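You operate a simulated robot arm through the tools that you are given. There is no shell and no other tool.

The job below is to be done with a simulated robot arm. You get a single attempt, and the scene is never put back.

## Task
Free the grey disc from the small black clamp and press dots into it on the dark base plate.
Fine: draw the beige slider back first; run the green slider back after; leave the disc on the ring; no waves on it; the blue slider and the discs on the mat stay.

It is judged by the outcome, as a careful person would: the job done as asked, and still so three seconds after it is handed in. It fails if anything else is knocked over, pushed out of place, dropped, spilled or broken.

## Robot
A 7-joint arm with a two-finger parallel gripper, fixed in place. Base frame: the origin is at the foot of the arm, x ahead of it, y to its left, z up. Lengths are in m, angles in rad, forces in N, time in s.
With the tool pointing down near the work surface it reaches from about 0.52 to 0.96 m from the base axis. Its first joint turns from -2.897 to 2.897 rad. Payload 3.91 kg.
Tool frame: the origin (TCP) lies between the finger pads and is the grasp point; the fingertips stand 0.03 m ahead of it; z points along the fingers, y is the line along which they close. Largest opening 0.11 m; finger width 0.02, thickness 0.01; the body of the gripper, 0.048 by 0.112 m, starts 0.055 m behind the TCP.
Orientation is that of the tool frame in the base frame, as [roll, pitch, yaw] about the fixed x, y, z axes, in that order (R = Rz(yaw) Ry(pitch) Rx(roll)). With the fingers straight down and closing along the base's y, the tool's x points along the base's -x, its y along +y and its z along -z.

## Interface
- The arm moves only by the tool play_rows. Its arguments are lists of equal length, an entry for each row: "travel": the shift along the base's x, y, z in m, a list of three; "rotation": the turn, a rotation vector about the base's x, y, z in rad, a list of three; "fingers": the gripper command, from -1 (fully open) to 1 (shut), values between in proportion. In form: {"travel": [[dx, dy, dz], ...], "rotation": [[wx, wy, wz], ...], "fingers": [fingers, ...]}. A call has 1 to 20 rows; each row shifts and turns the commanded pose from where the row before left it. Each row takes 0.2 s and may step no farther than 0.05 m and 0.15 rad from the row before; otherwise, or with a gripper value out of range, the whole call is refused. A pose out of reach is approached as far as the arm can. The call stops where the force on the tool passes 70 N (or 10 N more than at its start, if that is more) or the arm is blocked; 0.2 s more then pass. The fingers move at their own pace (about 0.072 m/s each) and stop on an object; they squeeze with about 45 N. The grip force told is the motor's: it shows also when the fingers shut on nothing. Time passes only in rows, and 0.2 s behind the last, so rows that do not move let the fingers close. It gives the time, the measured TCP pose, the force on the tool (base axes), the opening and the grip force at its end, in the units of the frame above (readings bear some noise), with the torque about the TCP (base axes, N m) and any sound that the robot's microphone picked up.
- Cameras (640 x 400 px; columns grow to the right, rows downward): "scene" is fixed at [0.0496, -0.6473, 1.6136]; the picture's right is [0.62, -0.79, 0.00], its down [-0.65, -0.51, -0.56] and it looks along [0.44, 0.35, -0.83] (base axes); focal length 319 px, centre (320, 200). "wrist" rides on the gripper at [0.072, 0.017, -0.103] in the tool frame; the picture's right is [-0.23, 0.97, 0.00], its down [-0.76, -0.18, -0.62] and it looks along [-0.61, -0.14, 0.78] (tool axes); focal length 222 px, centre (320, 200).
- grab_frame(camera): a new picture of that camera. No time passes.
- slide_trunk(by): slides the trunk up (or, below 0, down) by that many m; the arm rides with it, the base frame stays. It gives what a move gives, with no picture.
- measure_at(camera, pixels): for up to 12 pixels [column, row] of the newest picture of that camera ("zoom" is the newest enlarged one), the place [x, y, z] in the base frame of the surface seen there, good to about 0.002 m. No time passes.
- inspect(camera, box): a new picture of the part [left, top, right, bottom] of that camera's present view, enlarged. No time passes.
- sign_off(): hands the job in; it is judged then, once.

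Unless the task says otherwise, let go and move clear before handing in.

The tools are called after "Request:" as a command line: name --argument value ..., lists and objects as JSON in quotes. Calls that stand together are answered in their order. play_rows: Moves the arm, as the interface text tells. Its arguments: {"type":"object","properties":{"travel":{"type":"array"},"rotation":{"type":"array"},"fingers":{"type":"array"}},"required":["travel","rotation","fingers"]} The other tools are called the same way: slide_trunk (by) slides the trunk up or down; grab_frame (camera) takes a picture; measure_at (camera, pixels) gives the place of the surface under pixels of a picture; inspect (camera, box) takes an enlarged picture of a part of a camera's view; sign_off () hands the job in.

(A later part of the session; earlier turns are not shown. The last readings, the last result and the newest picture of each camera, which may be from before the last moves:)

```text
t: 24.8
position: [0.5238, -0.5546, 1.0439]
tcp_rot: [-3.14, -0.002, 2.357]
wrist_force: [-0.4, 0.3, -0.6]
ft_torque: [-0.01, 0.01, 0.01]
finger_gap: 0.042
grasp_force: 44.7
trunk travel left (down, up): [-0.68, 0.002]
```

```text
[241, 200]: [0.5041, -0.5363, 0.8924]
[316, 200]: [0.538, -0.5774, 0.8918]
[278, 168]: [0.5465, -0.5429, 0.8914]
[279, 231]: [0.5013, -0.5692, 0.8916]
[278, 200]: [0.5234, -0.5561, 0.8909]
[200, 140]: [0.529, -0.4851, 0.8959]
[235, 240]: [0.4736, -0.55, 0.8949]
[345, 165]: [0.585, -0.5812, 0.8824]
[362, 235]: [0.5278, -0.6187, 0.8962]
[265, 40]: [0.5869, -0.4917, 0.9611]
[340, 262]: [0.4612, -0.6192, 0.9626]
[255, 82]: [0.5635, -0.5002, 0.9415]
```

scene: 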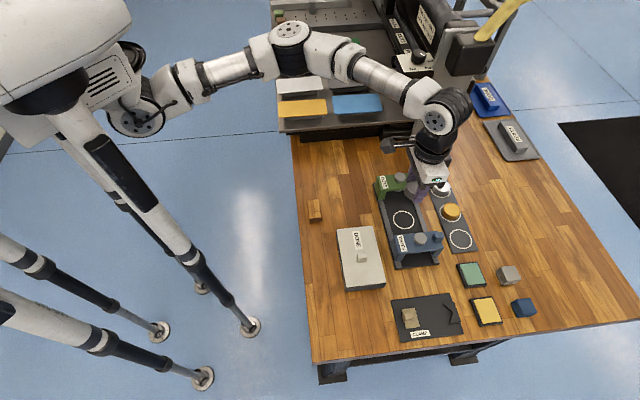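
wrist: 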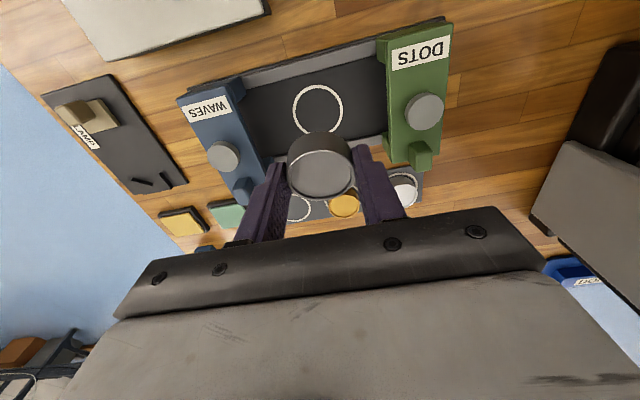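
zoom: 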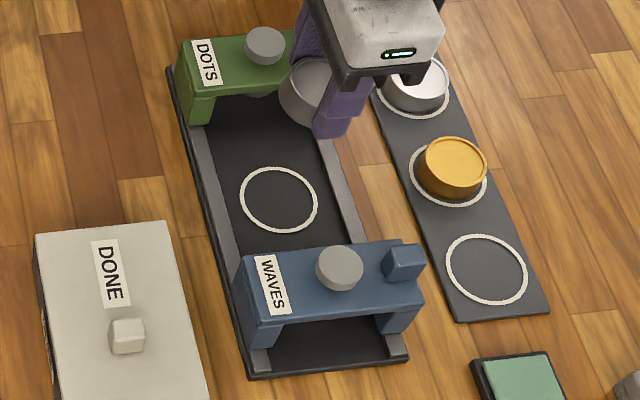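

The ring centre is (0.5225,-0.556) on plate z 0.8915. The disc was gripped with the tool leaning 0.2 rad, so untilting has tipped it; I'll restore that lean about the closing axis so the disc is level again, then measure where it sits.

Request:
play_rows --travel '[[-0.0055, 0.0028, 0], [0, 0, -0.02], [0, 0, -0.02]]' --rotation '[[-0.0707, -0.0707, 0], [-0.0707, -0.0707, 0], [0, 0, 0]]' --fingers '[1, 1, 1]'

Request:
grab_frame --camera "wrist"

Request:
inspect --camera "scene" --box '[365, 165, 465, 275]'

Request:
inspect --camera "wrist" --box '[220, 80, 412, 240]'

```text
t: 25.6
position: [0.5156, -0.5531, 1.0059]
tcp_rot: [3.141, 0.2, 2.356]
wrist_force: [-0.4, 0.9, -1.2]
ft_torque: [-0.02, 0.01, 0.03]
finger_gap: 0.0424
grasp_force: 44.9
trunk travel left (down, up): [-0.68, 0.002]
```

```text
taken
```

wrist: 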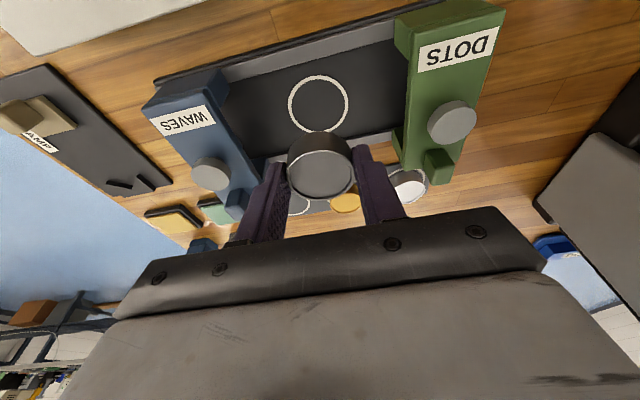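

```text
3.64 times, centred on (415, 220) of scene
```

zoom: 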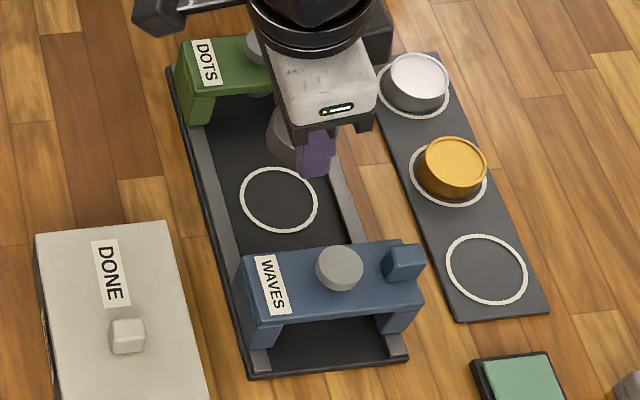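

```text
2.50 times, centred on (316, 160) of wrist
```

zoom: 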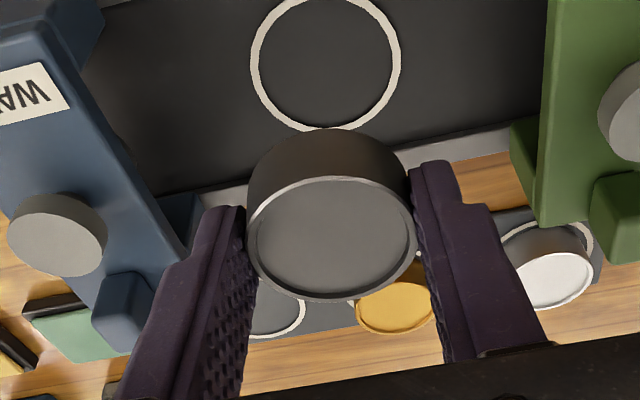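

Request:
measure_at --camera "zoom" --pixels '[[333, 238], [250, 238], [416, 238], [333, 180], [333, 299], [290, 188], [380, 188], [325, 63], [256, 66], [395, 60], [322, 2], [328, 126]]'

```text
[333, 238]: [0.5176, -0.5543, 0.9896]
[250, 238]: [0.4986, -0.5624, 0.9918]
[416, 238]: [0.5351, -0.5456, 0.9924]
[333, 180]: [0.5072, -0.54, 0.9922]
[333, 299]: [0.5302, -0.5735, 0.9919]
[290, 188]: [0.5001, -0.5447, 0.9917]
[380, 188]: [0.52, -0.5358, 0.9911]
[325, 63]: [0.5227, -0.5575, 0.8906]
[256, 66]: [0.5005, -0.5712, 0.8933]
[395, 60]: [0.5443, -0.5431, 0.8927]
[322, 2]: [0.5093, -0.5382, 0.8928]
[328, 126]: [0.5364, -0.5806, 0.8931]
```

The disc is level (rim z 0.991–0.992 all round) with its centre at (0.5178,-0.5554), against the ring at (0.5226,-0.557). I'll shift (+0.0048,-0.0016) and lower in diminishing steps to just above the plate.

Request:
play_rows --travel '[[0.0048, -0.0016, -0.015], [0, 0, -0.02], [0, 0, -0.02], [0, 0, -0.015], [0, 0, -0.005]]' --rotation '[[0, 0, 0], [0, 0, 0], [0, 0, 0], [0, 0, 0], [0, 0, 0]]' --fingers '[1, 1, 1, 1, 1]'

Request:
inspect --camera "wrist" --box '[220, 80, 412, 240]'

Request:
inspect --camera "scene" --box '[365, 165, 465, 275]'

```text
t: 26.8
position: [0.5216, -0.5508, 0.9309]
tcp_rot: [-3.141, 0.2, 2.356]
wrist_force: [0.4, -0.1, -1.1]
ft_torque: [-0.02, 0.0, 0.01]
finger_gap: 0.0424
grasp_force: 44.3
trunk travel left (down, up): [-0.68, 0.002]
```

```text
2.50 times, centred on (316, 160) of wrist
```

zoom: 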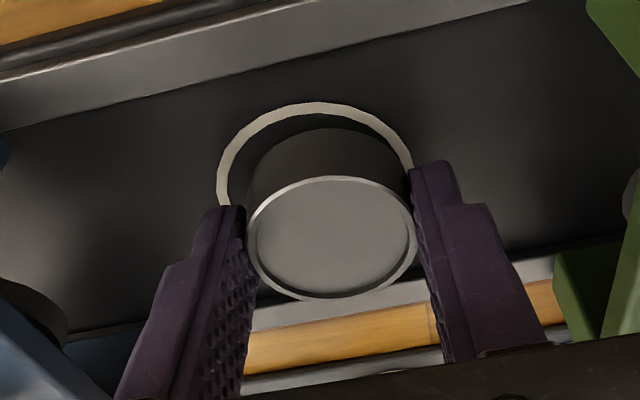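

```text
3.64 times, centred on (415, 220) of scene
```

zoom: 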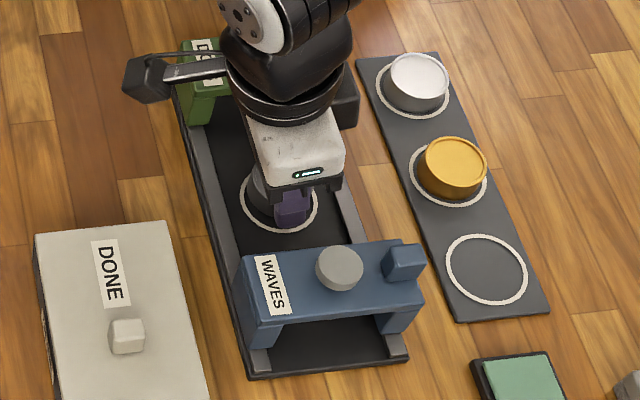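

The disc is about 4 mm above the plate with no contact yet. I'll measure its centre again against the ring.

Request:
inspect --camera "wrist" --box '[220, 80, 412, 240]'

Request:
measure_at --camera "zoom" --pixels '[[333, 238], [250, 238], [416, 238], [333, 180], [333, 299], [222, 195], [406, 160], [315, 106], [256, 125], [375, 122]]'

```text
2.50 times, centred on (316, 160) of wrist
```

zoom: 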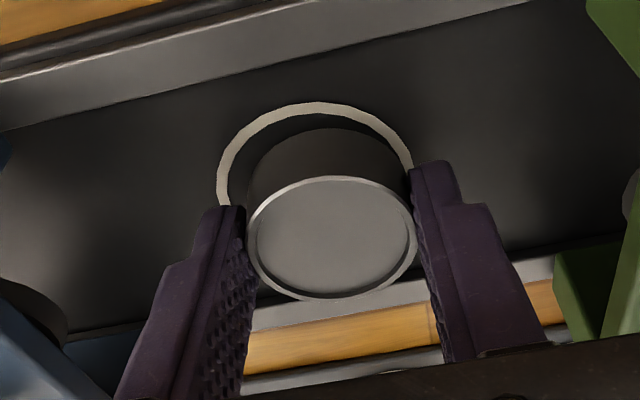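

```text
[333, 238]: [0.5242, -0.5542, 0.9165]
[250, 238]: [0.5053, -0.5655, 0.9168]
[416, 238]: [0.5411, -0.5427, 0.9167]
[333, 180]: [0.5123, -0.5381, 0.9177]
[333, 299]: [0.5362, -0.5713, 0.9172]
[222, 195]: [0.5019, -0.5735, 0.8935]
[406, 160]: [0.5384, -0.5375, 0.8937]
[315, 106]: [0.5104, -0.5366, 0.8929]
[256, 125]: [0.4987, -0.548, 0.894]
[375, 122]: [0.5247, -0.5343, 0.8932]
```

The disc centre is (0.5237,-0.5544), about 3 mm from the ring centre (0.5225,-0.5575). I'll make that small correction and lower in 1.5 mm steps until contact.

Request:
play_rows --travel '[[-0.001, -0.0028, 0], [0, 0, -0.0015], [0, 0, -0.0015], [0, 0, 0]]' --rotation '[[0, 0, 0], [0, 0, 0], [0, 0, 0], [0, 0, 0]]' --fingers '[1, 1, 1, 1]'

```text
t: 27.8
position: [0.5205, -0.556, 0.9269]
tcp_rot: [-3.141, 0.198, 2.357]
wrist_force: [0.1, -0.2, -1.1]
ft_torque: [-0.01, 0.0, 0.01]
finger_gap: 0.0421
grasp_force: 45.3
trunk travel left (down, up): [-0.68, 0.002]
```

No contact force yet at z 0.927, so I'll keep lowering by 1 mm per row.

Request:
play_rows --travel '[[0, 0, -0.001], [0, 0, -0.001], [0, 0, 0]]' --rotation '[[0, 0, 0], [0, 0, 0], [0, 0, 0]]' --fingers '[1, 1, 1]'

Request:
inspect --camera "wrist" --box '[220, 80, 412, 240]'

Request:
measure_at --camera "zoom" --pixels '[[333, 238], [250, 238], [416, 238], [333, 180], [333, 299]]'

```text
t: 28.6
position: [0.5212, -0.5551, 0.9266]
tcp_rot: [3.14, 0.2, 2.356]
wrist_force: [0.3, 0.7, -1.0]
ft_torque: [-0.02, -0.03, 0.0]
finger_gap: 0.0422
grasp_force: 45.1
trunk travel left (down, up): [-0.68, 0.002]
```

```text
2.50 times, centred on (316, 160) of wrist
```

zoom: 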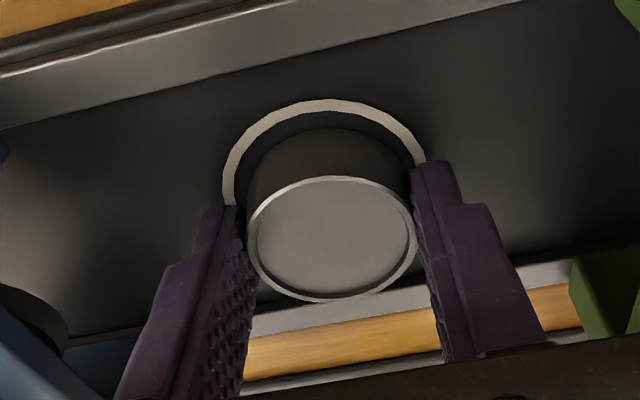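

```text
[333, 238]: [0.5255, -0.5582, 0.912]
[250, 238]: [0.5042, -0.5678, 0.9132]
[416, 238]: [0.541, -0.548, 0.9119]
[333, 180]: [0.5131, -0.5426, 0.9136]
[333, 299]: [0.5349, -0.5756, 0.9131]
```

The rim is at 0.913, so the bottom is within about 1 mm of the plate, and the centre (0.523,-0.558) sits on the ring. I'll take two more 1 mm steps for contact.

Request:
play_rows --travel '[[0, 0, -0.001], [0, 0, 0], [0, 0, 0]]' --rotation '[[0, 0, 0], [0, 0, 0], [0, 0, 0]]' --fingers '[1, 1, 1]'

Request:
play_rows --travel '[[0, 0, -0.001], [0, 0, 0], [0, 0, 0]]' --rotation '[[0, 0, 0], [0, 0, 0], [0, 0, 0]]' --fingers '[1, 1, 1]'

```text
t: 29.4
position: [0.5203, -0.5566, 0.9252]
tcp_rot: [3.139, 0.202, 2.356]
wrist_force: [-0.5, -0.8, 4.9]
ft_torque: [0.08, -0.06, 0.02]
finger_gap: 0.0422
grasp_force: 45.0
trunk travel left (down, up): [-0.68, 0.002]
```

```text
t: 30.2
position: [0.5214, -0.5556, 0.9266]
tcp_rot: [-3.14, 0.203, 2.356]
wrist_force: [2.4, -0.4, 14.8]
ft_torque: [0.07, -0.11, 0.0]
finger_gap: 0.0423
grasp_force: 44.6
trunk travel left (down, up): [-0.68, 0.002]
```

Contact is made (15 N up). I'll ease 1 mm, open slowly and withdraw straight up.

Request:
play_rows --travel '[[0, 0, 0.001], [0, 0, 0], [0, 0, 0], [0, 0, 0], [-0.002, 0.002, 0.015], [-0.004, 0.004, 0.03], [-0.005, 0.005, 0.04]]' --rotation '[[0, 0, 0], [0, 0, 0], [0, 0, 0], [0, 0, 0], [0, 0, 0], [0, 0, 0], [0, 0, 0]]' --fingers '[1, 0.1, -0.1, -0.27, -0.27, -0.27, -0.27]'

Request:
grab_frame --camera "wrist"

Request:
inspect --camera "scene" --box '[365, 165, 465, 275]'

```text
t: 31.8
position: [0.5084, -0.5483, 1.0104]
tcp_rot: [-3.14, 0.2, 2.355]
wrist_force: [-0.8, 0.4, -0.3]
ft_torque: [0.03, 0.01, 0.0]
finger_gap: 0.0698
grasp_force: 0.0
trunk travel left (down, up): [-0.68, 0.002]
```

```text
taken
```

wrist: 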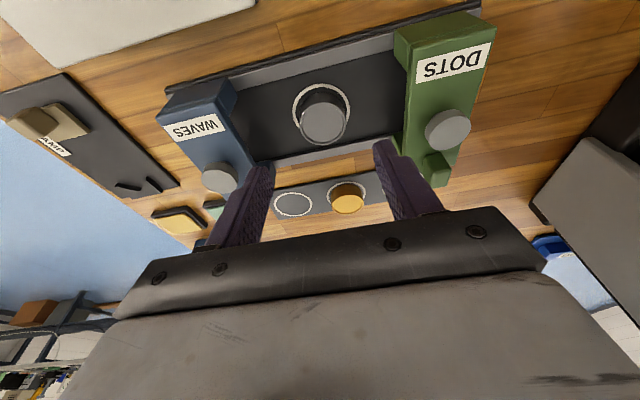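

```text
3.64 times, centred on (415, 220) of scene
```

zoom: 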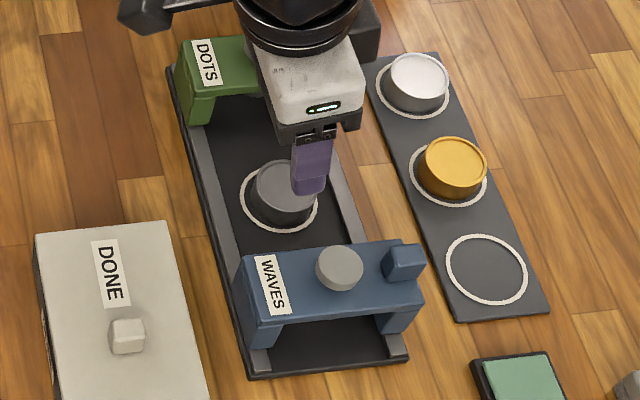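

The disc sits centred on the ring at (322,113) in the wrist view. I'll straighten the tool and rise to view the green slider from above.

Request:
play_rows --travel '[[0.01, 0.01, 0.02], [0.015, 0.015, 0.015]]' --rotation '[[0.0707, 0.0707, 0], [0.0707, 0.0707, 0]]' --fingers '[-0.27, -0.27]'

Request:
grab_frame --camera "wrist"

Request:
inspect --camera "wrist" --box '[256, 20, 448, 180]'

```text
t: 32.4
position: [0.5336, -0.5217, 1.0461]
tcp_rot: [-3.139, -0.002, 2.356]
wrist_force: [0.2, 0.6, -0.3]
ft_torque: [-0.02, 0.0, 0.02]
finger_gap: 0.07
grasp_force: 0.1
trunk travel left (down, up): [-0.68, 0.002]
```

```text
taken
```

wrist: 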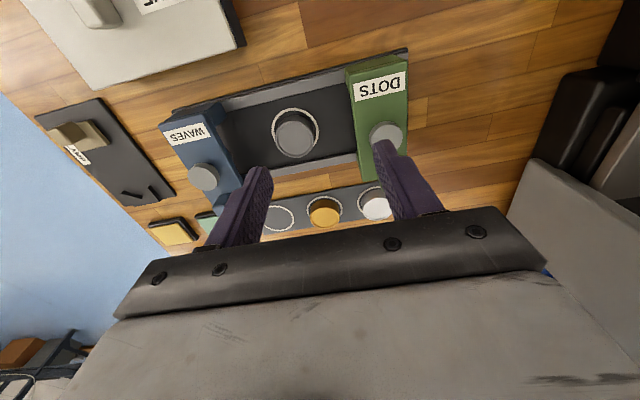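

```text
2.50 times, centred on (352, 100) of wrist
```

zoom: 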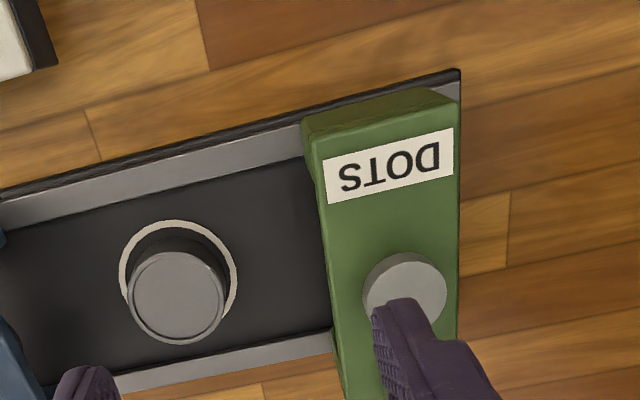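

The finger hides the handle from here. I'll move over the handle position near (0.611,-0.521) at this height so it shows between the fingers.

Request:
play_rows --travel '[[0.0385, 0, 0], [0.0385, 0, 0]]' --rotation '[[0, 0, 0], [0, 0, 0]]' --fingers '[-0.27, -0.27]'

Request:
grab_frame --camera "wrist"

Request:
inspect --camera "wrist" --box '[220, 60, 412, 220]'

```text
t: 33.0
position: [0.6127, -0.5227, 1.0453]
tcp_rot: [3.141, -0.002, 2.355]
wrist_force: [-0.7, 1.1, 0.4]
ft_torque: [0.0, -0.01, -0.01]
finger_gap: 0.0696
grasp_force: 0.0
trunk travel left (down, up): [-0.68, 0.002]
```

```text
taken
```

wrist: 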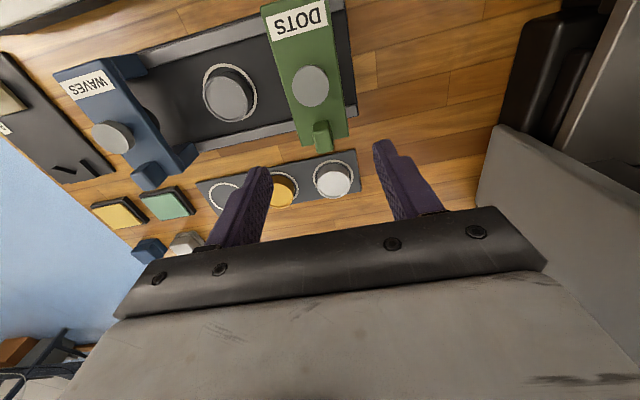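

```text
2.50 times, centred on (316, 140) of wrist
```

zoom: 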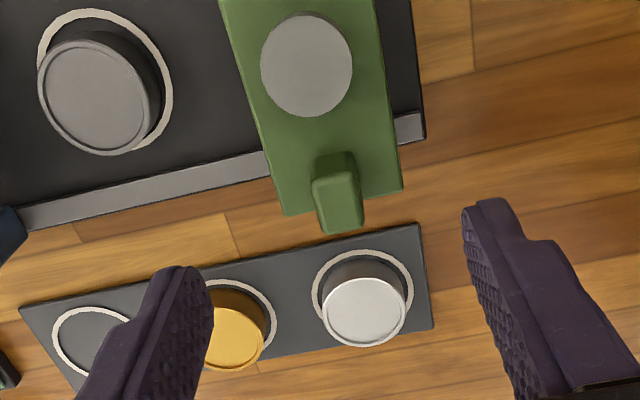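

Request:
measure_at --camera "zoom" --pixels '[[341, 205], [316, 195], [358, 188], [325, 228], [363, 224], [300, 190], [380, 170], [306, 65], [262, 70], [351, 62], [306, 14], [308, 116]]'

Request:
measure_at --camera "wrist" --pixels '[[228, 95], [205, 90], [257, 92], [229, 66], [231, 121], [290, 115], [332, 102], [262, 8], [310, 82], [272, 125], [354, 115], [347, 20]]'

```text
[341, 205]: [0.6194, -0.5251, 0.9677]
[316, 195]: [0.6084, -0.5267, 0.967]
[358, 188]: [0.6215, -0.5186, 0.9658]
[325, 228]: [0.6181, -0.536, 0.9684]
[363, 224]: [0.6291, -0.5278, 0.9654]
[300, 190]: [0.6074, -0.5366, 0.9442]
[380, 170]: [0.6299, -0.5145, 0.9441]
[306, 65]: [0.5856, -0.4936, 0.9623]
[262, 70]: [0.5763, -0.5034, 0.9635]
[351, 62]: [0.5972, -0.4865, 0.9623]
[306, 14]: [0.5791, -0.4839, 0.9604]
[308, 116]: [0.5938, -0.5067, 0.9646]
```

```text
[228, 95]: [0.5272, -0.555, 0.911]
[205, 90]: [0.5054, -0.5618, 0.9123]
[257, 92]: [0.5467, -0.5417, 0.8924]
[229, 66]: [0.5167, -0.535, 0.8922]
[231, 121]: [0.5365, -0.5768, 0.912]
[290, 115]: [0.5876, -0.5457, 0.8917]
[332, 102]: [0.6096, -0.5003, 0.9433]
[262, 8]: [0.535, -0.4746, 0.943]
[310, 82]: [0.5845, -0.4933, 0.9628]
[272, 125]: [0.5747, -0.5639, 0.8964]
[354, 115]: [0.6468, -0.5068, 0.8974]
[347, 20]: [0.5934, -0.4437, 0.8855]
```

The green handle top is at (0.619,-0.5265,0.967), the bridge top at 0.944, and the plunger at (0.5866,-0.495), about 89 mm from the disc along the rails. I'll go down over the handle with the fingertips just above the bridge and grip it.

Request:
play_rows --travel '[[0.0063, -0.0038, 0], [0, 0, -0.03], [0, 0, -0.025], [0, 0, -0.01], [0, 0, 0]]' --rotation '[[0, 0, 0], [0, 0, 0], [0, 0, 0], [0, 0, 0], [0, 0, 0]]' --fingers '[0.1, 0.1, 0.1, 0.1, 0.1]'

Request:
grab_frame --camera "wrist"

```text
t: 34.2
position: [0.6188, -0.5242, 0.9806]
tcp_rot: [-3.141, 0.0, 2.357]
wrist_force: [-0.1, -0.4, 0.4]
ft_torque: [-0.02, 0.0, 0.01]
finger_gap: 0.0496
grasp_force: 0.0
trunk travel left (down, up): [-0.68, 0.002]
```

```text
taken
```

wrist: 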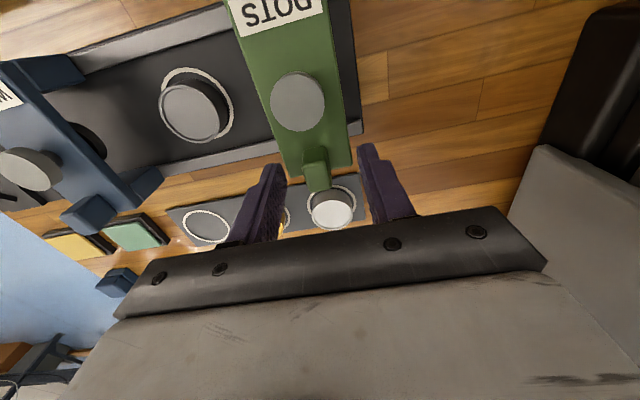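

The fingers straddle the handle at (317,170) with no contact. I'll close on it.

Request:
play_rows --travel '[[0, 0, -0.001], [0, 0, 0], [0, 0, 0], [0, 0, 0]]' --rotation '[[0, 0, 0], [0, 0, 0], [0, 0, 0], [0, 0, 0]]' --fingers '[1, 1, 1, 1]'

Request:
inspect --camera "wrist" --box '[156, 40, 412, 220]'

```text
t: 35.2
position: [0.618, -0.5253, 0.9799]
tcp_rot: [-3.137, 0.0, 2.356]
wrist_force: [-9.5, -14.7, 0.1]
ft_torque: [-0.75, -0.26, 0.29]
finger_gap: 0.0159
grasp_force: 45.6
trunk travel left (down, up): [-0.68, 0.002]
```

```text
2.22 times, centred on (284, 130) of wrist
```

zoom: 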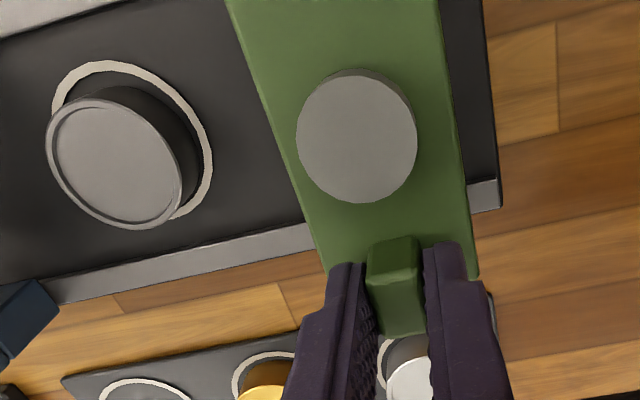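

The handle is gripped at a 0.016 gap. I'll draw the green bridge about 80 mm toward the disc along (-0.713,-0.701), then check the alignment.

Request:
play_rows --travel '[[-0.0029, -0.0028, 0], [-0.0057, -0.0056, 0], [-0.0057, -0.0056, 0], [-0.0057, -0.0056, 0], [-0.0057, -0.0056, 0], [-0.0057, -0.0056, 0], [-0.0057, -0.0056, 0], [-0.0057, -0.0056, 0], [-0.0057, -0.0056, 0], [-0.0057, -0.0056, 0]]' --rotation '[[0, 0, 0], [0, 0, 0], [0, 0, 0], [0, 0, 0], [0, 0, 0], [0, 0, 0], [0, 0, 0], [0, 0, 0], [0, 0, 0], [0, 0, 0]]' --fingers '[1, 1, 1, 1, 1, 1, 1, 1, 1, 1]'

Request:
inspect --camera "wrist" --box '[156, 0, 412, 220]'

Request:
inspect --camera "scene" --box '[365, 165, 465, 275]'

```text
t: 37.4
position: [0.5647, -0.5775, 0.978]
tcp_rot: [-3.139, 0.002, 2.355]
wrist_force: [14.2, -15.1, 7.2]
ft_torque: [0.47, 0.0, -0.06]
finger_gap: 0.0155
grasp_force: 45.0
trunk travel left (down, up): [-0.68, 0.002]
```

```text
1.82 times, centred on (284, 110) of wrist
```

zoom: 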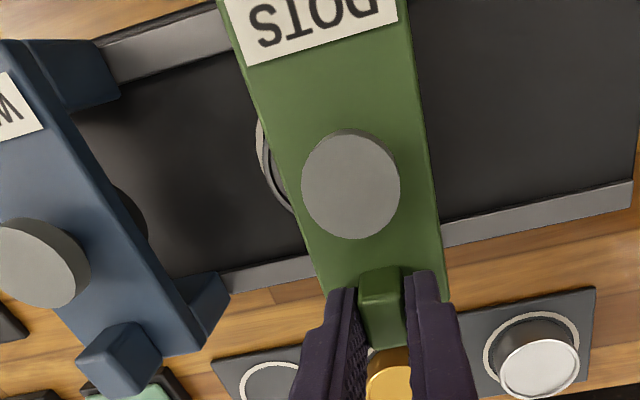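

```text
3.64 times, centred on (415, 220) of scene
```

zoom: 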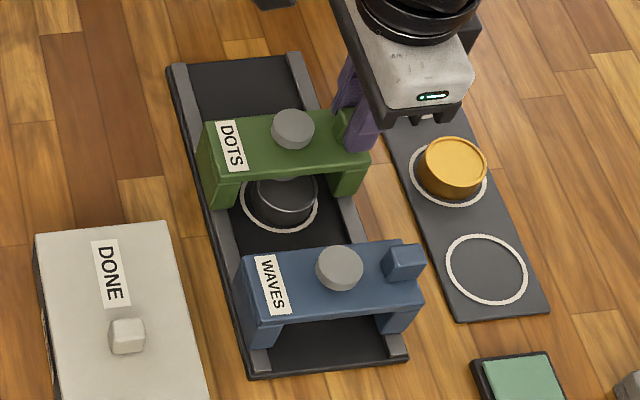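

The bridge moved, but about 20 N of sideways force shows my path is slightly off the rail line. I'll measure the plunger and the visible disc rim in this view to get the remaining distance.

Request:
measure_at --camera "zoom" --pixels '[[292, 127], [273, 128], [313, 128], [292, 111], [292, 146], [317, 200], [258, 195], [285, 215], [302, 54], [370, 240], [176, 70], [237, 260]]'

```text
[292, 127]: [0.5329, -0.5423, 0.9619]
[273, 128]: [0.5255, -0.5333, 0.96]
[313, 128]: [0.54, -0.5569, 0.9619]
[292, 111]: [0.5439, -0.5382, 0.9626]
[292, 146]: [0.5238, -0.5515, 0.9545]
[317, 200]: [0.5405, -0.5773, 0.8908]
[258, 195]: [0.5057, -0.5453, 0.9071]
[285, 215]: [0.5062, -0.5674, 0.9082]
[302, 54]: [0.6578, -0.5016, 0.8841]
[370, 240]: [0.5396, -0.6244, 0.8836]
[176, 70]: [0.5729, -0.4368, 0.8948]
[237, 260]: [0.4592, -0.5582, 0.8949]
```

The plunger is at about (0.533,-0.544) and the disc at about (0.524,-0.557), so roughly 15 mm remains. I'll ease the side force by 1.5 mm and move on 14 mm.

Request:
play_rows --travel '[[0.0011, -0.0011, 0], [-0.0034, -0.0035, 0], [-0.0034, -0.0035, 0], [-0.0033, -0.0034, 0], [0, 0, 0]]' --rotation '[[0, 0, 0], [0, 0, 0], [0, 0, 0], [0, 0, 0], [0, 0, 0]]' --fingers '[1, 1, 1, 1, 1]'

Request:
inspect --camera "wrist" --box '[156, 0, 412, 220]'

Request:
inspect --camera "scene" --box '[365, 165, 465, 275]'

Request:
measure_at --camera "zoom" --pixels '[[303, 143], [284, 145], [324, 145], [303, 128], [250, 200], [270, 218], [300, 222], [312, 205]]'

```text
t: 38.6
position: [0.5538, -0.5904, 0.9807]
tcp_rot: [3.141, -0.004, 2.354]
wrist_force: [-5.8, 5.3, -0.6]
ft_torque: [0.05, 0.03, 0.14]
finger_gap: 0.0159
grasp_force: 44.7
trunk travel left (down, up): [-0.68, 0.002]
```

```text
1.82 times, centred on (284, 110) of wrist
```

zoom: 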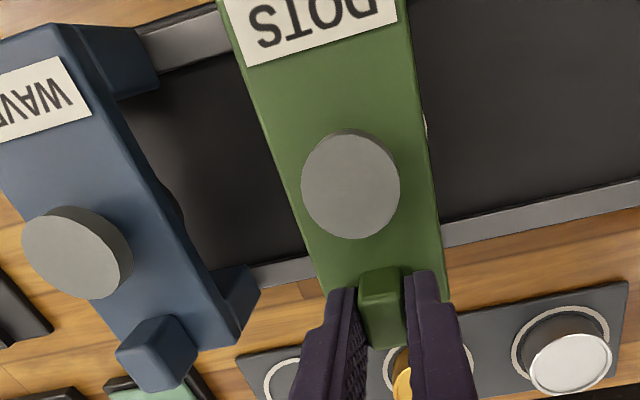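

```text
3.64 times, centred on (415, 220) of scene
```

zoom: 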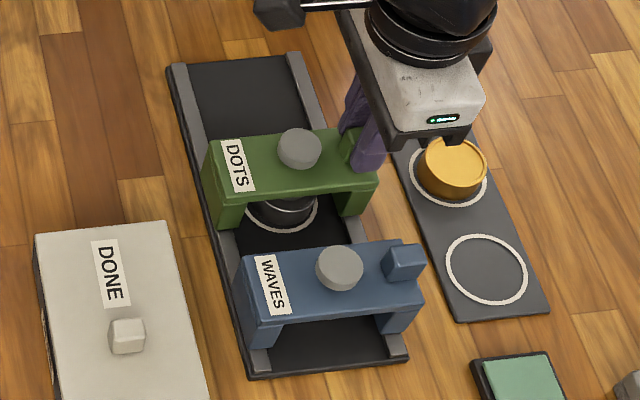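

```text
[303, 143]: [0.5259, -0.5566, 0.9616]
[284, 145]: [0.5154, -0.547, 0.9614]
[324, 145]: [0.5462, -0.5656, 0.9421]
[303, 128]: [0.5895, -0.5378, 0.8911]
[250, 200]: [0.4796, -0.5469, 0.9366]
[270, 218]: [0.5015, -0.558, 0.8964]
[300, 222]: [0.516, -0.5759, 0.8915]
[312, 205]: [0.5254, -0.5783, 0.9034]
```

The plunger top is at about (300,149) in this zoom, and a sliver of ring shows on the far side in the wrist view. I'll measure the plunger more exactly.

Request:
measure_at --camera "zoom" --pixels '[[300, 148], [280, 148], [319, 148], [300, 131], [300, 165], [288, 135], [312, 160]]'

Request:
inspect --camera "wrist" --box '[220, 20, 412, 180]'

Request:
measure_at --camera "zoom" --pixels '[[253, 205], [253, 146], [323, 205], [185, 205], [252, 133], [252, 278]]'

```text
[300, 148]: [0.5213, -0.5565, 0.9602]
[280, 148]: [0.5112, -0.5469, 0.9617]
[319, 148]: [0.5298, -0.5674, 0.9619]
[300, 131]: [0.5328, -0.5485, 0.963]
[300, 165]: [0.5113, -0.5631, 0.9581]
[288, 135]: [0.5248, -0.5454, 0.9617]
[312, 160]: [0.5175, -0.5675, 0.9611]
```

```text
2.50 times, centred on (316, 100) of wrist
```

zoom: 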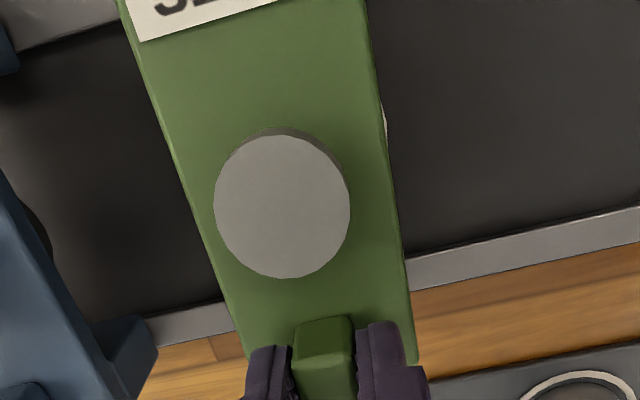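

```text
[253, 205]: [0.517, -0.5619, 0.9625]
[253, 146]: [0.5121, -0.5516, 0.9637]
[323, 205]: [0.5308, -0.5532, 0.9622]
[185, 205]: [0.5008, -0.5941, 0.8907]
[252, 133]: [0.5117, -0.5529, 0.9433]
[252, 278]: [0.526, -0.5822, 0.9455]
```

The plunger centre averages (0.522,-0.557), within about 1–2 mm of the disc and ring centre, so it's aligned. I'll release the handle, rise, and check that the bridge stays.

Request:
play_rows --travel '[[0, 0, 0], [0, 0, 0], [0, 0, 0.02], [0, 0, 0.03], [0, 0, 0.01]]' --rotation '[[0, 0, 0], [0, 0, 0], [0, 0, 0], [0, 0, 0], [0, 0, 0]]' --fingers '[0.2, 0.1, 0.1, 0.1, 0.1]'

Request:
play_rows --travel '[[-0.016, 0.0165, 0], [-0.016, 0.0165, 0], [0, 0, 0], [0, 0, 0]]' --rotation '[[0, 0, 0], [0, 0, 0], [0, 0, 0], [0, 0, 0]]' --fingers '[1, 1, 1, 1]'

Request:
grab_frame --camera "wrist"

Request:
inspect --camera "scene" --box '[365, 165, 465, 275]'

```text
t: 39.8
position: [0.5547, -0.5873, 1.0401]
tcp_rot: [-3.141, -0.001, 2.355]
wrist_force: [0.3, -0.5, -0.3]
ft_torque: [0.0, 0.0, -0.02]
finger_gap: 0.0494
grasp_force: 0.1
trunk travel left (down, up): [-0.68, 0.002]
```

```text
t: 40.8
position: [0.5236, -0.5563, 1.0402]
tcp_rot: [-3.142, 0.0, 2.356]
wrist_force: [0.1, -0.5, -0.6]
ft_torque: [-0.04, -0.02, 0.01]
finger_gap: 0.0
grasp_force: 37.7
trunk travel left (down, up): [-0.68, 0.002]
```

```text
taken
```

wrist: 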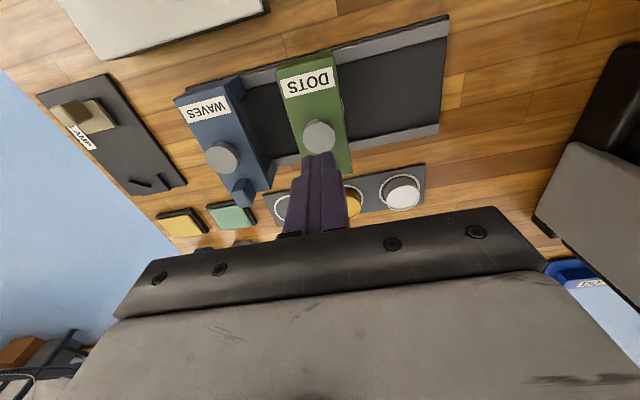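

```text
3.64 times, centred on (415, 220) of scene
```

zoom: 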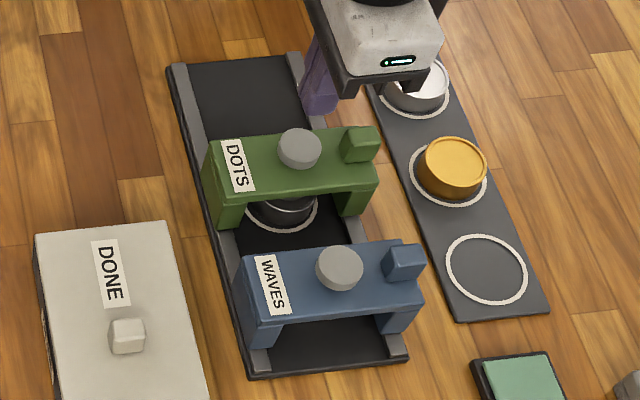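

The bridge stayed in place and the fingers are shut above the plunger. I'll measure the plunger once more from the wrist view before pressing.

Request:
inspect --camera "wrist" --box '[256, 60, 384, 180]'

Request:
measure_at --camera "wrist" --pixels '[[318, 136], [305, 136], [331, 136], [318, 122], [318, 147], [284, 76], [334, 56], [343, 172]]'

```text
3.33 times, centred on (320, 120) of wrist
```

zoom: 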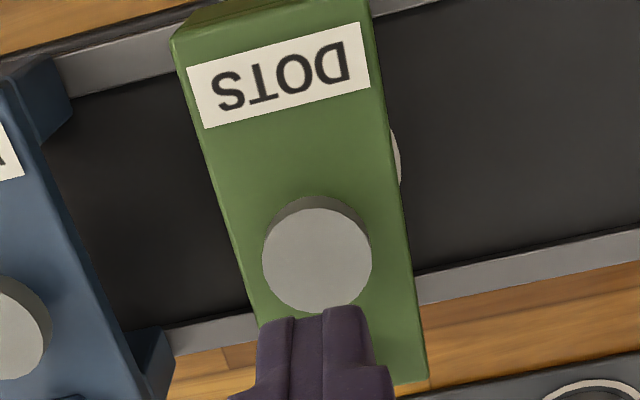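

```text
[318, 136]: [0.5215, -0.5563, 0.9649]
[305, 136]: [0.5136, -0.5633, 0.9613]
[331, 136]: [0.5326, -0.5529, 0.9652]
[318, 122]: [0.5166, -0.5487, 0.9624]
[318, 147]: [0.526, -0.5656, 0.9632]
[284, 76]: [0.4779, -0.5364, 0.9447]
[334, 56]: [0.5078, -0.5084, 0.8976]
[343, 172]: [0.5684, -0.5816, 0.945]
```

The plunger centre is (0.5225,-0.557), under the TCP to within 1 mm. I'll lower the closed fingertips to just above its cap (z 0.963), then press in small steps.

Request:
play_rows --travel '[[-0.0008, -0.0007, -0.02], [0, 0, -0.02], [0, 0, -0.004], [0, 0, -0.003], [0, 0, -0.002]]' --rotation '[[0, 0, 0], [0, 0, 0], [0, 0, 0], [0, 0, 0], [0, 0, 0]]' --fingers '[1, 1, 1, 1, 1]'

Request:
inspect --camera "wrist" --box '[220, 40, 412, 200]'

```text
t: 42.0
position: [0.5211, -0.5571, 0.9904]
tcp_rot: [3.141, 0.001, 2.356]
wrist_force: [-0.8, 0.7, 2.2]
ft_torque: [-0.02, 0.0, -0.04]
finger_gap: 0.0001
grasp_force: 37.5
trunk travel left (down, up): [-0.68, 0.002]
```

```text
2.50 times, centred on (316, 120) of wrist
```

zoom: 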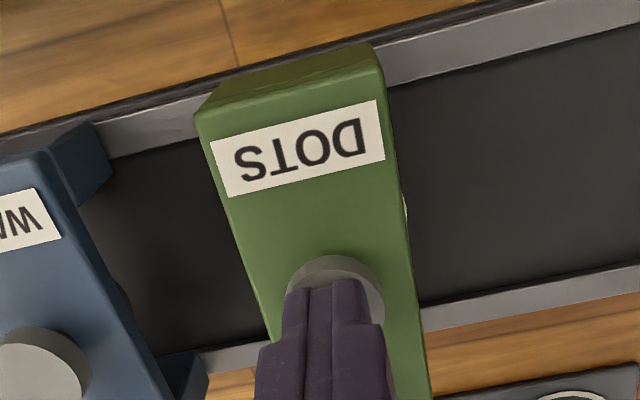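

The fingertips are on the cap, with about 2–3 N of contact at z 0.990. I'll press down in 2 mm steps and watch the force.

Request:
play_rows --travel '[[0, 0, -0.002], [0, 0, -0.002], [0, 0, -0.002], [0, 0, -0.002], [0, 0, 0]]' --rotation '[[0, 0, 0], [0, 0, 0], [0, 0, 0], [0, 0, 0], [0, 0, 0]]' --fingers '[1, 1, 1, 1, 1]'

```text
t: 43.2
position: [0.521, -0.5563, 0.9874]
tcp_rot: [-3.138, 0.01, 2.356]
wrist_force: [5.2, -6.2, 36.7]
ft_torque: [-0.13, -0.07, -0.24]
finger_gap: 0.0
grasp_force: 38.2
trunk travel left (down, up): [-0.68, 0.002]
```

The force has risen to 37 N with only about 3 mm of travel, so the plunger resists by spring or disc contact. I'll press further, still below the 70 N stop.

Request:
play_rows --travel '[[0, 0, -0.002], [0, 0, -0.002], [0, 0, 0]]' --rotation '[[0, 0, 0], [0, 0, 0], [0, 0, 0]]' --fingers '[1, 1, 1]'

Request:
inspect --camera "wrist" --box '[220, 40, 412, 200]'

Request:
inspect --camera "scene" --box '[385, 185, 445, 245]'

```text
t: 44.0
position: [0.5215, -0.5571, 0.9864]
tcp_rot: [-3.136, 0.011, 2.357]
wrist_force: [10.2, -9.6, 53.3]
ft_torque: [-0.1, -0.15, -0.04]
finger_gap: 0.0
grasp_force: 37.6
trunk travel left (down, up): [-0.68, 0.002]
```

```text
2.50 times, centred on (316, 120) of wrist
```

zoom: 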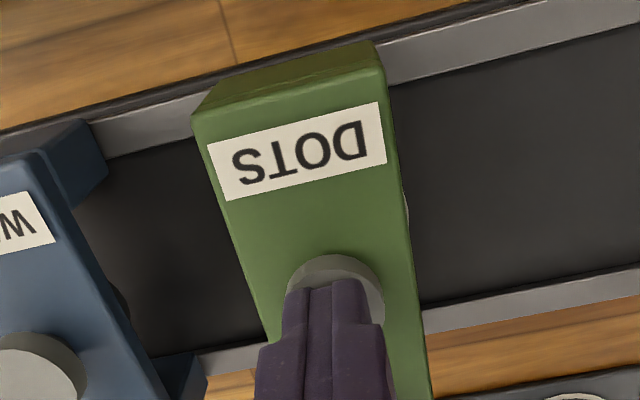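

```text
6.67 times, centred on (415, 215) of scene
```

zoom: 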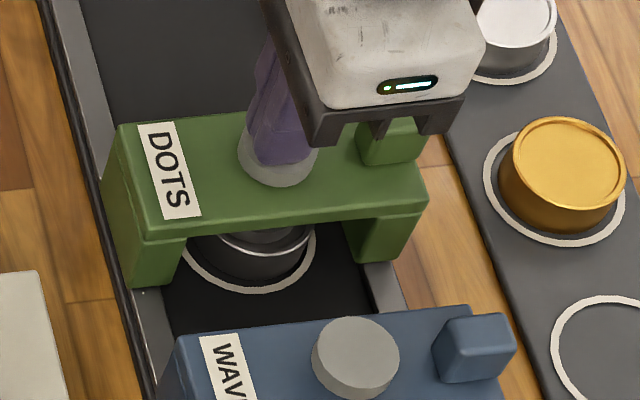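

The force is 53 N and the plunger foot is now sitting inside the disc rim at (285,240) in the zoom. I'll press a little more for a firm imprint and then check.

Request:
play_rows --travel '[[0, 0, -0.002], [0, 0, -0.001], [0, 0, 0], [0, 0, 0]]' --rotation '[[0, 0, 0], [0, 0, 0], [0, 0, 0], [0, 0, 0]]' --fingers '[1, 1, 1, 1]'

Request:
inspect --camera "scene" --box '[385, 185, 445, 245]'

Request:
measure_at --camera "zoom" --pixels '[[245, 160], [262, 172], [300, 178], [260, 240], [285, 238], [250, 265]]'

```text
t: 45.0
position: [0.5203, -0.5561, 0.9873]
tcp_rot: [-3.134, 0.015, 2.355]
wrist_force: [17.3, -11.7, 65.0]
ft_torque: [-0.06, -0.26, 0.14]
finger_gap: 0.0
grasp_force: 38.0
trunk travel left (down, up): [-0.68, 0.002]
```

```text
6.67 times, centred on (415, 215) of scene
```

zoom: 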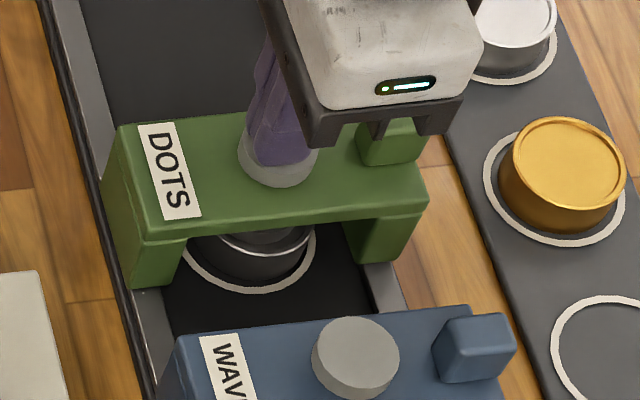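

```text
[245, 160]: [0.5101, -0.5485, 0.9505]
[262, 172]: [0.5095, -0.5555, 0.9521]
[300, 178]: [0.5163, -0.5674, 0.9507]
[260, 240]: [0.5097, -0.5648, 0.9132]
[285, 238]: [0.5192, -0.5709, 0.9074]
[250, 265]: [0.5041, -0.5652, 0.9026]
```

At 65 N the plunger is hard against the disc with no further travel. I'll ease off, rise clear, and look at whether it springs back.

Request:
play_rows --travel '[[0, 0, 0.005], [0, 0, 0.01], [0, 0, 0.02], [0, 0, 0.03]]' --rotation '[[0, 0, 0], [0, 0, 0], [0, 0, 0], [0, 0, 0]]' --fingers '[1, 1, 1, 1]'

Request:
inspect --camera "scene" --box '[385, 185, 445, 245]'

Request:
inspect --camera "wrist" --box '[256, 60, 384, 180]'

Request:
measure_at --camera "zoom" --pixels '[[317, 250], [290, 260], [345, 245]]'

```text
t: 46.0
position: [0.5212, -0.5558, 1.04]
tcp_rot: [-3.141, -0.005, 2.354]
wrist_force: [0.2, -0.6, 0.1]
ft_torque: [-0.01, -0.03, 0.01]
finger_gap: 0.0001
grasp_force: 38.1
trunk travel left (down, up): [-0.68, 0.002]
```

```text
6.67 times, centred on (415, 215) of scene
```

zoom: 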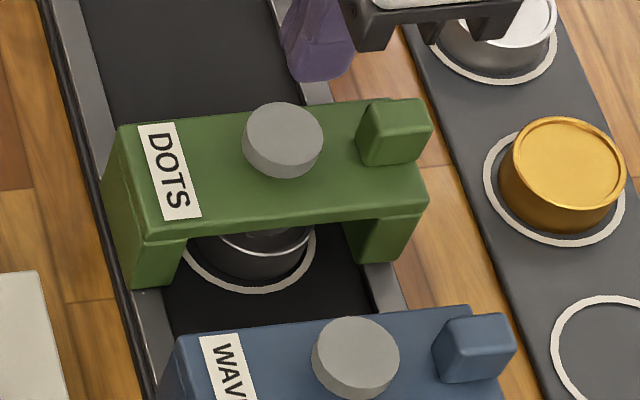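

```text
3.33 times, centred on (320, 120) of wrist
```

zoom: 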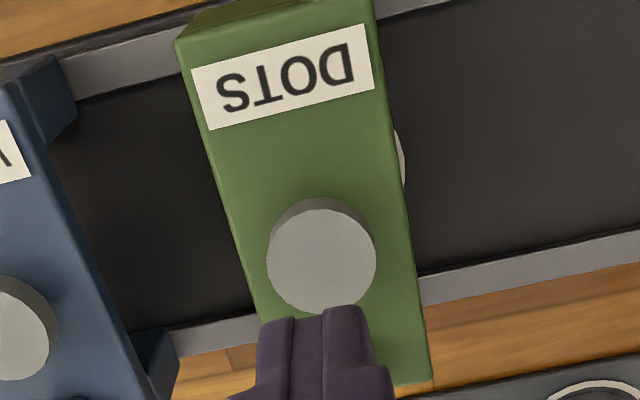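

```text
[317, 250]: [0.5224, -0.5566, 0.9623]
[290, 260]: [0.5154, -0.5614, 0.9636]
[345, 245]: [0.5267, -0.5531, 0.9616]
```

The plunger sprang back to z 0.9625 and the disc is still on the ring. I'll now go back to the handle at about (0.5545,-0.5885) and go down over it, ready to return the green slider.

Request:
play_rows --travel '[[0.0167, -0.0164, 0], [0.0166, -0.0163, 0], [0, 0, 0], [0, 0, -0.03], [0, 0, -0.02], [0, 0, -0.011], [0, 0, 0]]' --rotation '[[0, 0, 0], [0, 0, 0], [0, 0, 0], [0, 0, 0], [0, 0, 0], [0, 0, 0], [0, 0, 0]]' --fingers '[0.1, 0.1, 0.1, 0.1, 0.1, 0.1, 0.1]'

Request:
inspect --camera "wrist" --box '[156, 40, 412, 220]'

```text
t: 47.6
position: [0.5561, -0.5891, 0.9795]
tcp_rot: [3.14, 0.0, 2.356]
wrist_force: [-0.2, -0.6, 0.8]
ft_torque: [-0.06, -0.02, 0.02]
finger_gap: 0.0495
grasp_force: 0.2
trunk travel left (down, up): [-0.68, 0.002]
```

```text
2.22 times, centred on (284, 130) of wrist
```

zoom: 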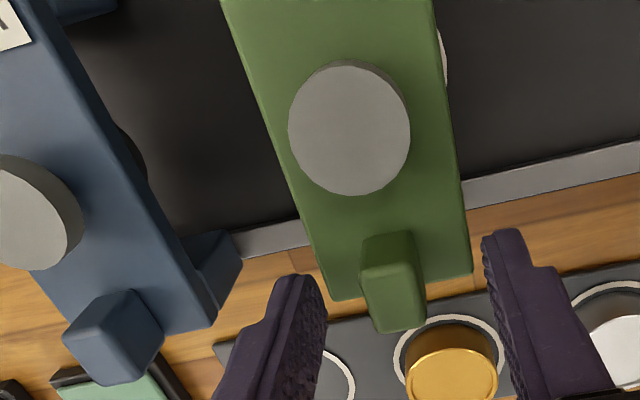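

The handle is centred between the open fingers. I'll close and run the bridge back along (0.702,0.712), first 70 mm.

Request:
play_rows --travel '[[0, 0, 0], [0, 0, 0], [0, 0, 0], [0.0028, 0.0028, 0], [0.0056, 0.0057, 0], [0.0056, 0.0057, 0], [0.0056, 0.0057, 0], [0.0056, 0.0057, 0], [0.0056, 0.0057, 0], [0.0056, 0.0057, 0], [0.0056, 0.0057, 0], [0.0056, 0.0057, 0], [0.0014, 0.0014, 0]]' --rotation '[[0, 0, 0], [0, 0, 0], [0, 0, 0], [0, 0, 0], [0, 0, 0], [0, 0, 0], [0, 0, 0], [0, 0, 0], [0, 0, 0], [0, 0, 0], [0, 0, 0], [0, 0, 0], [0, 0, 0]]' --fingers '[1, 1, 1, 1, 1, 1, 1, 1, 1, 1, 1, 1, 1]'

Request:
inspect --camera "scene" --box '[365, 165, 465, 275]'

Request:
inspect --camera "wrist" --box '[156, 0, 412, 220]'

```text
t: 50.4
position: [0.605, -0.5394, 0.9784]
tcp_rot: [-3.141, 0.001, 2.356]
wrist_force: [18.9, -20.7, 7.7]
ft_torque: [-0.93, -1.2, 0.1]
finger_gap: 0.0159
grasp_force: 44.8
trunk travel left (down, up): [-0.68, 0.002]
```

```text
3.64 times, centred on (415, 220) of scene
```

zoom: 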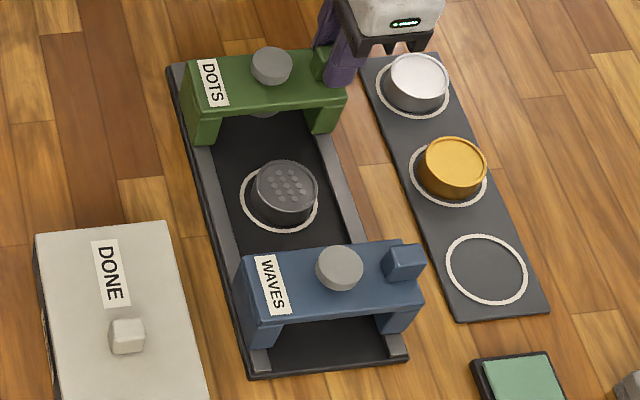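

```text
1.82 times, centred on (284, 110) of wrist
```

zoom: 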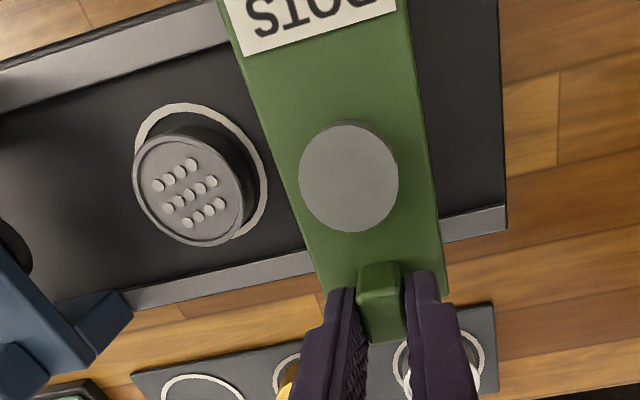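

The disc now shows dots and the bridge is about 70 mm back. I'll measure the plunger to see how much is left to its starting point (0.5866,-0.495).

Request:
inspect --camera "scene" --box '[365, 165, 465, 275]'

Request:
measure_at --camera "zoom" --pixels '[[271, 66], [253, 67], [290, 67], [271, 50], [271, 82]]'

```text
3.64 times, centred on (415, 220) of scene
```

zoom: 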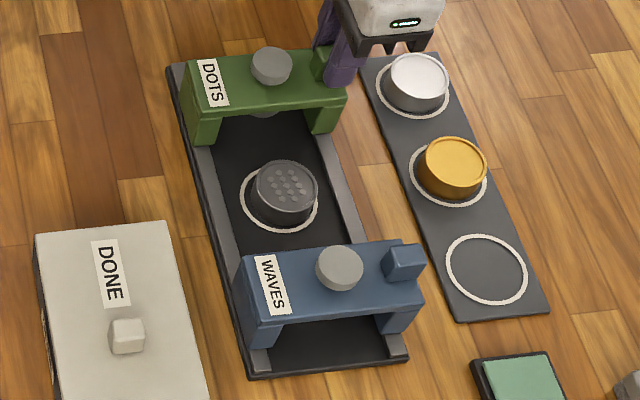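

```text
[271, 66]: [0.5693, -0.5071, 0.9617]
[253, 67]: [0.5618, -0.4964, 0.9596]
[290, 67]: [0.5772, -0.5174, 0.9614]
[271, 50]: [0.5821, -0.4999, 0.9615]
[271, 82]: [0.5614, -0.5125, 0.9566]
```

The plunger is at (0.570,-0.507), so about 20 mm remains. I'll ease the side force and finish the return in small steps.

Request:
play_rows --travel '[[0.0014, -0.0014, 0], [0.0035, 0.0035, 0], [0.0035, 0.0035, 0], [0.0035, 0.0035, 0], [0.0032, 0.0032, 0], [0, 0, 0]]' --rotation '[[0, 0, 0], [0, 0, 0], [0, 0, 0], [0, 0, 0], [0, 0, 0], [0, 0, 0]]' --fingers '[1, 1, 1, 1, 1, 1]'

Request:
inspect --camera "scene" --box '[365, 165, 465, 275]'

Request:
measure_at --camera "zoom" --pixels '[[265, 45], [247, 46], [283, 46], [265, 29], [265, 61]]'

```text
t: 51.8
position: [0.6184, -0.5277, 0.9791]
tcp_rot: [-3.14, -0.001, 2.356]
wrist_force: [4.4, -7.2, 13.1]
ft_torque: [0.88, 0.88, -0.03]
finger_gap: 0.0158
grasp_force: 45.0
trunk travel left (down, up): [-0.68, 0.002]
```

```text
3.64 times, centred on (415, 220) of scene
```

zoom: 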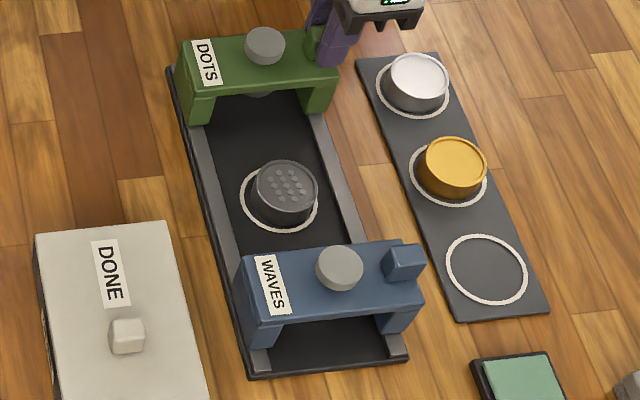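

```text
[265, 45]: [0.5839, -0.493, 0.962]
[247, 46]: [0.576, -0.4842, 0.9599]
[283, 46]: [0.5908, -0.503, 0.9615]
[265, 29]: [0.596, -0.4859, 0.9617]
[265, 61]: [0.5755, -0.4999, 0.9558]
```

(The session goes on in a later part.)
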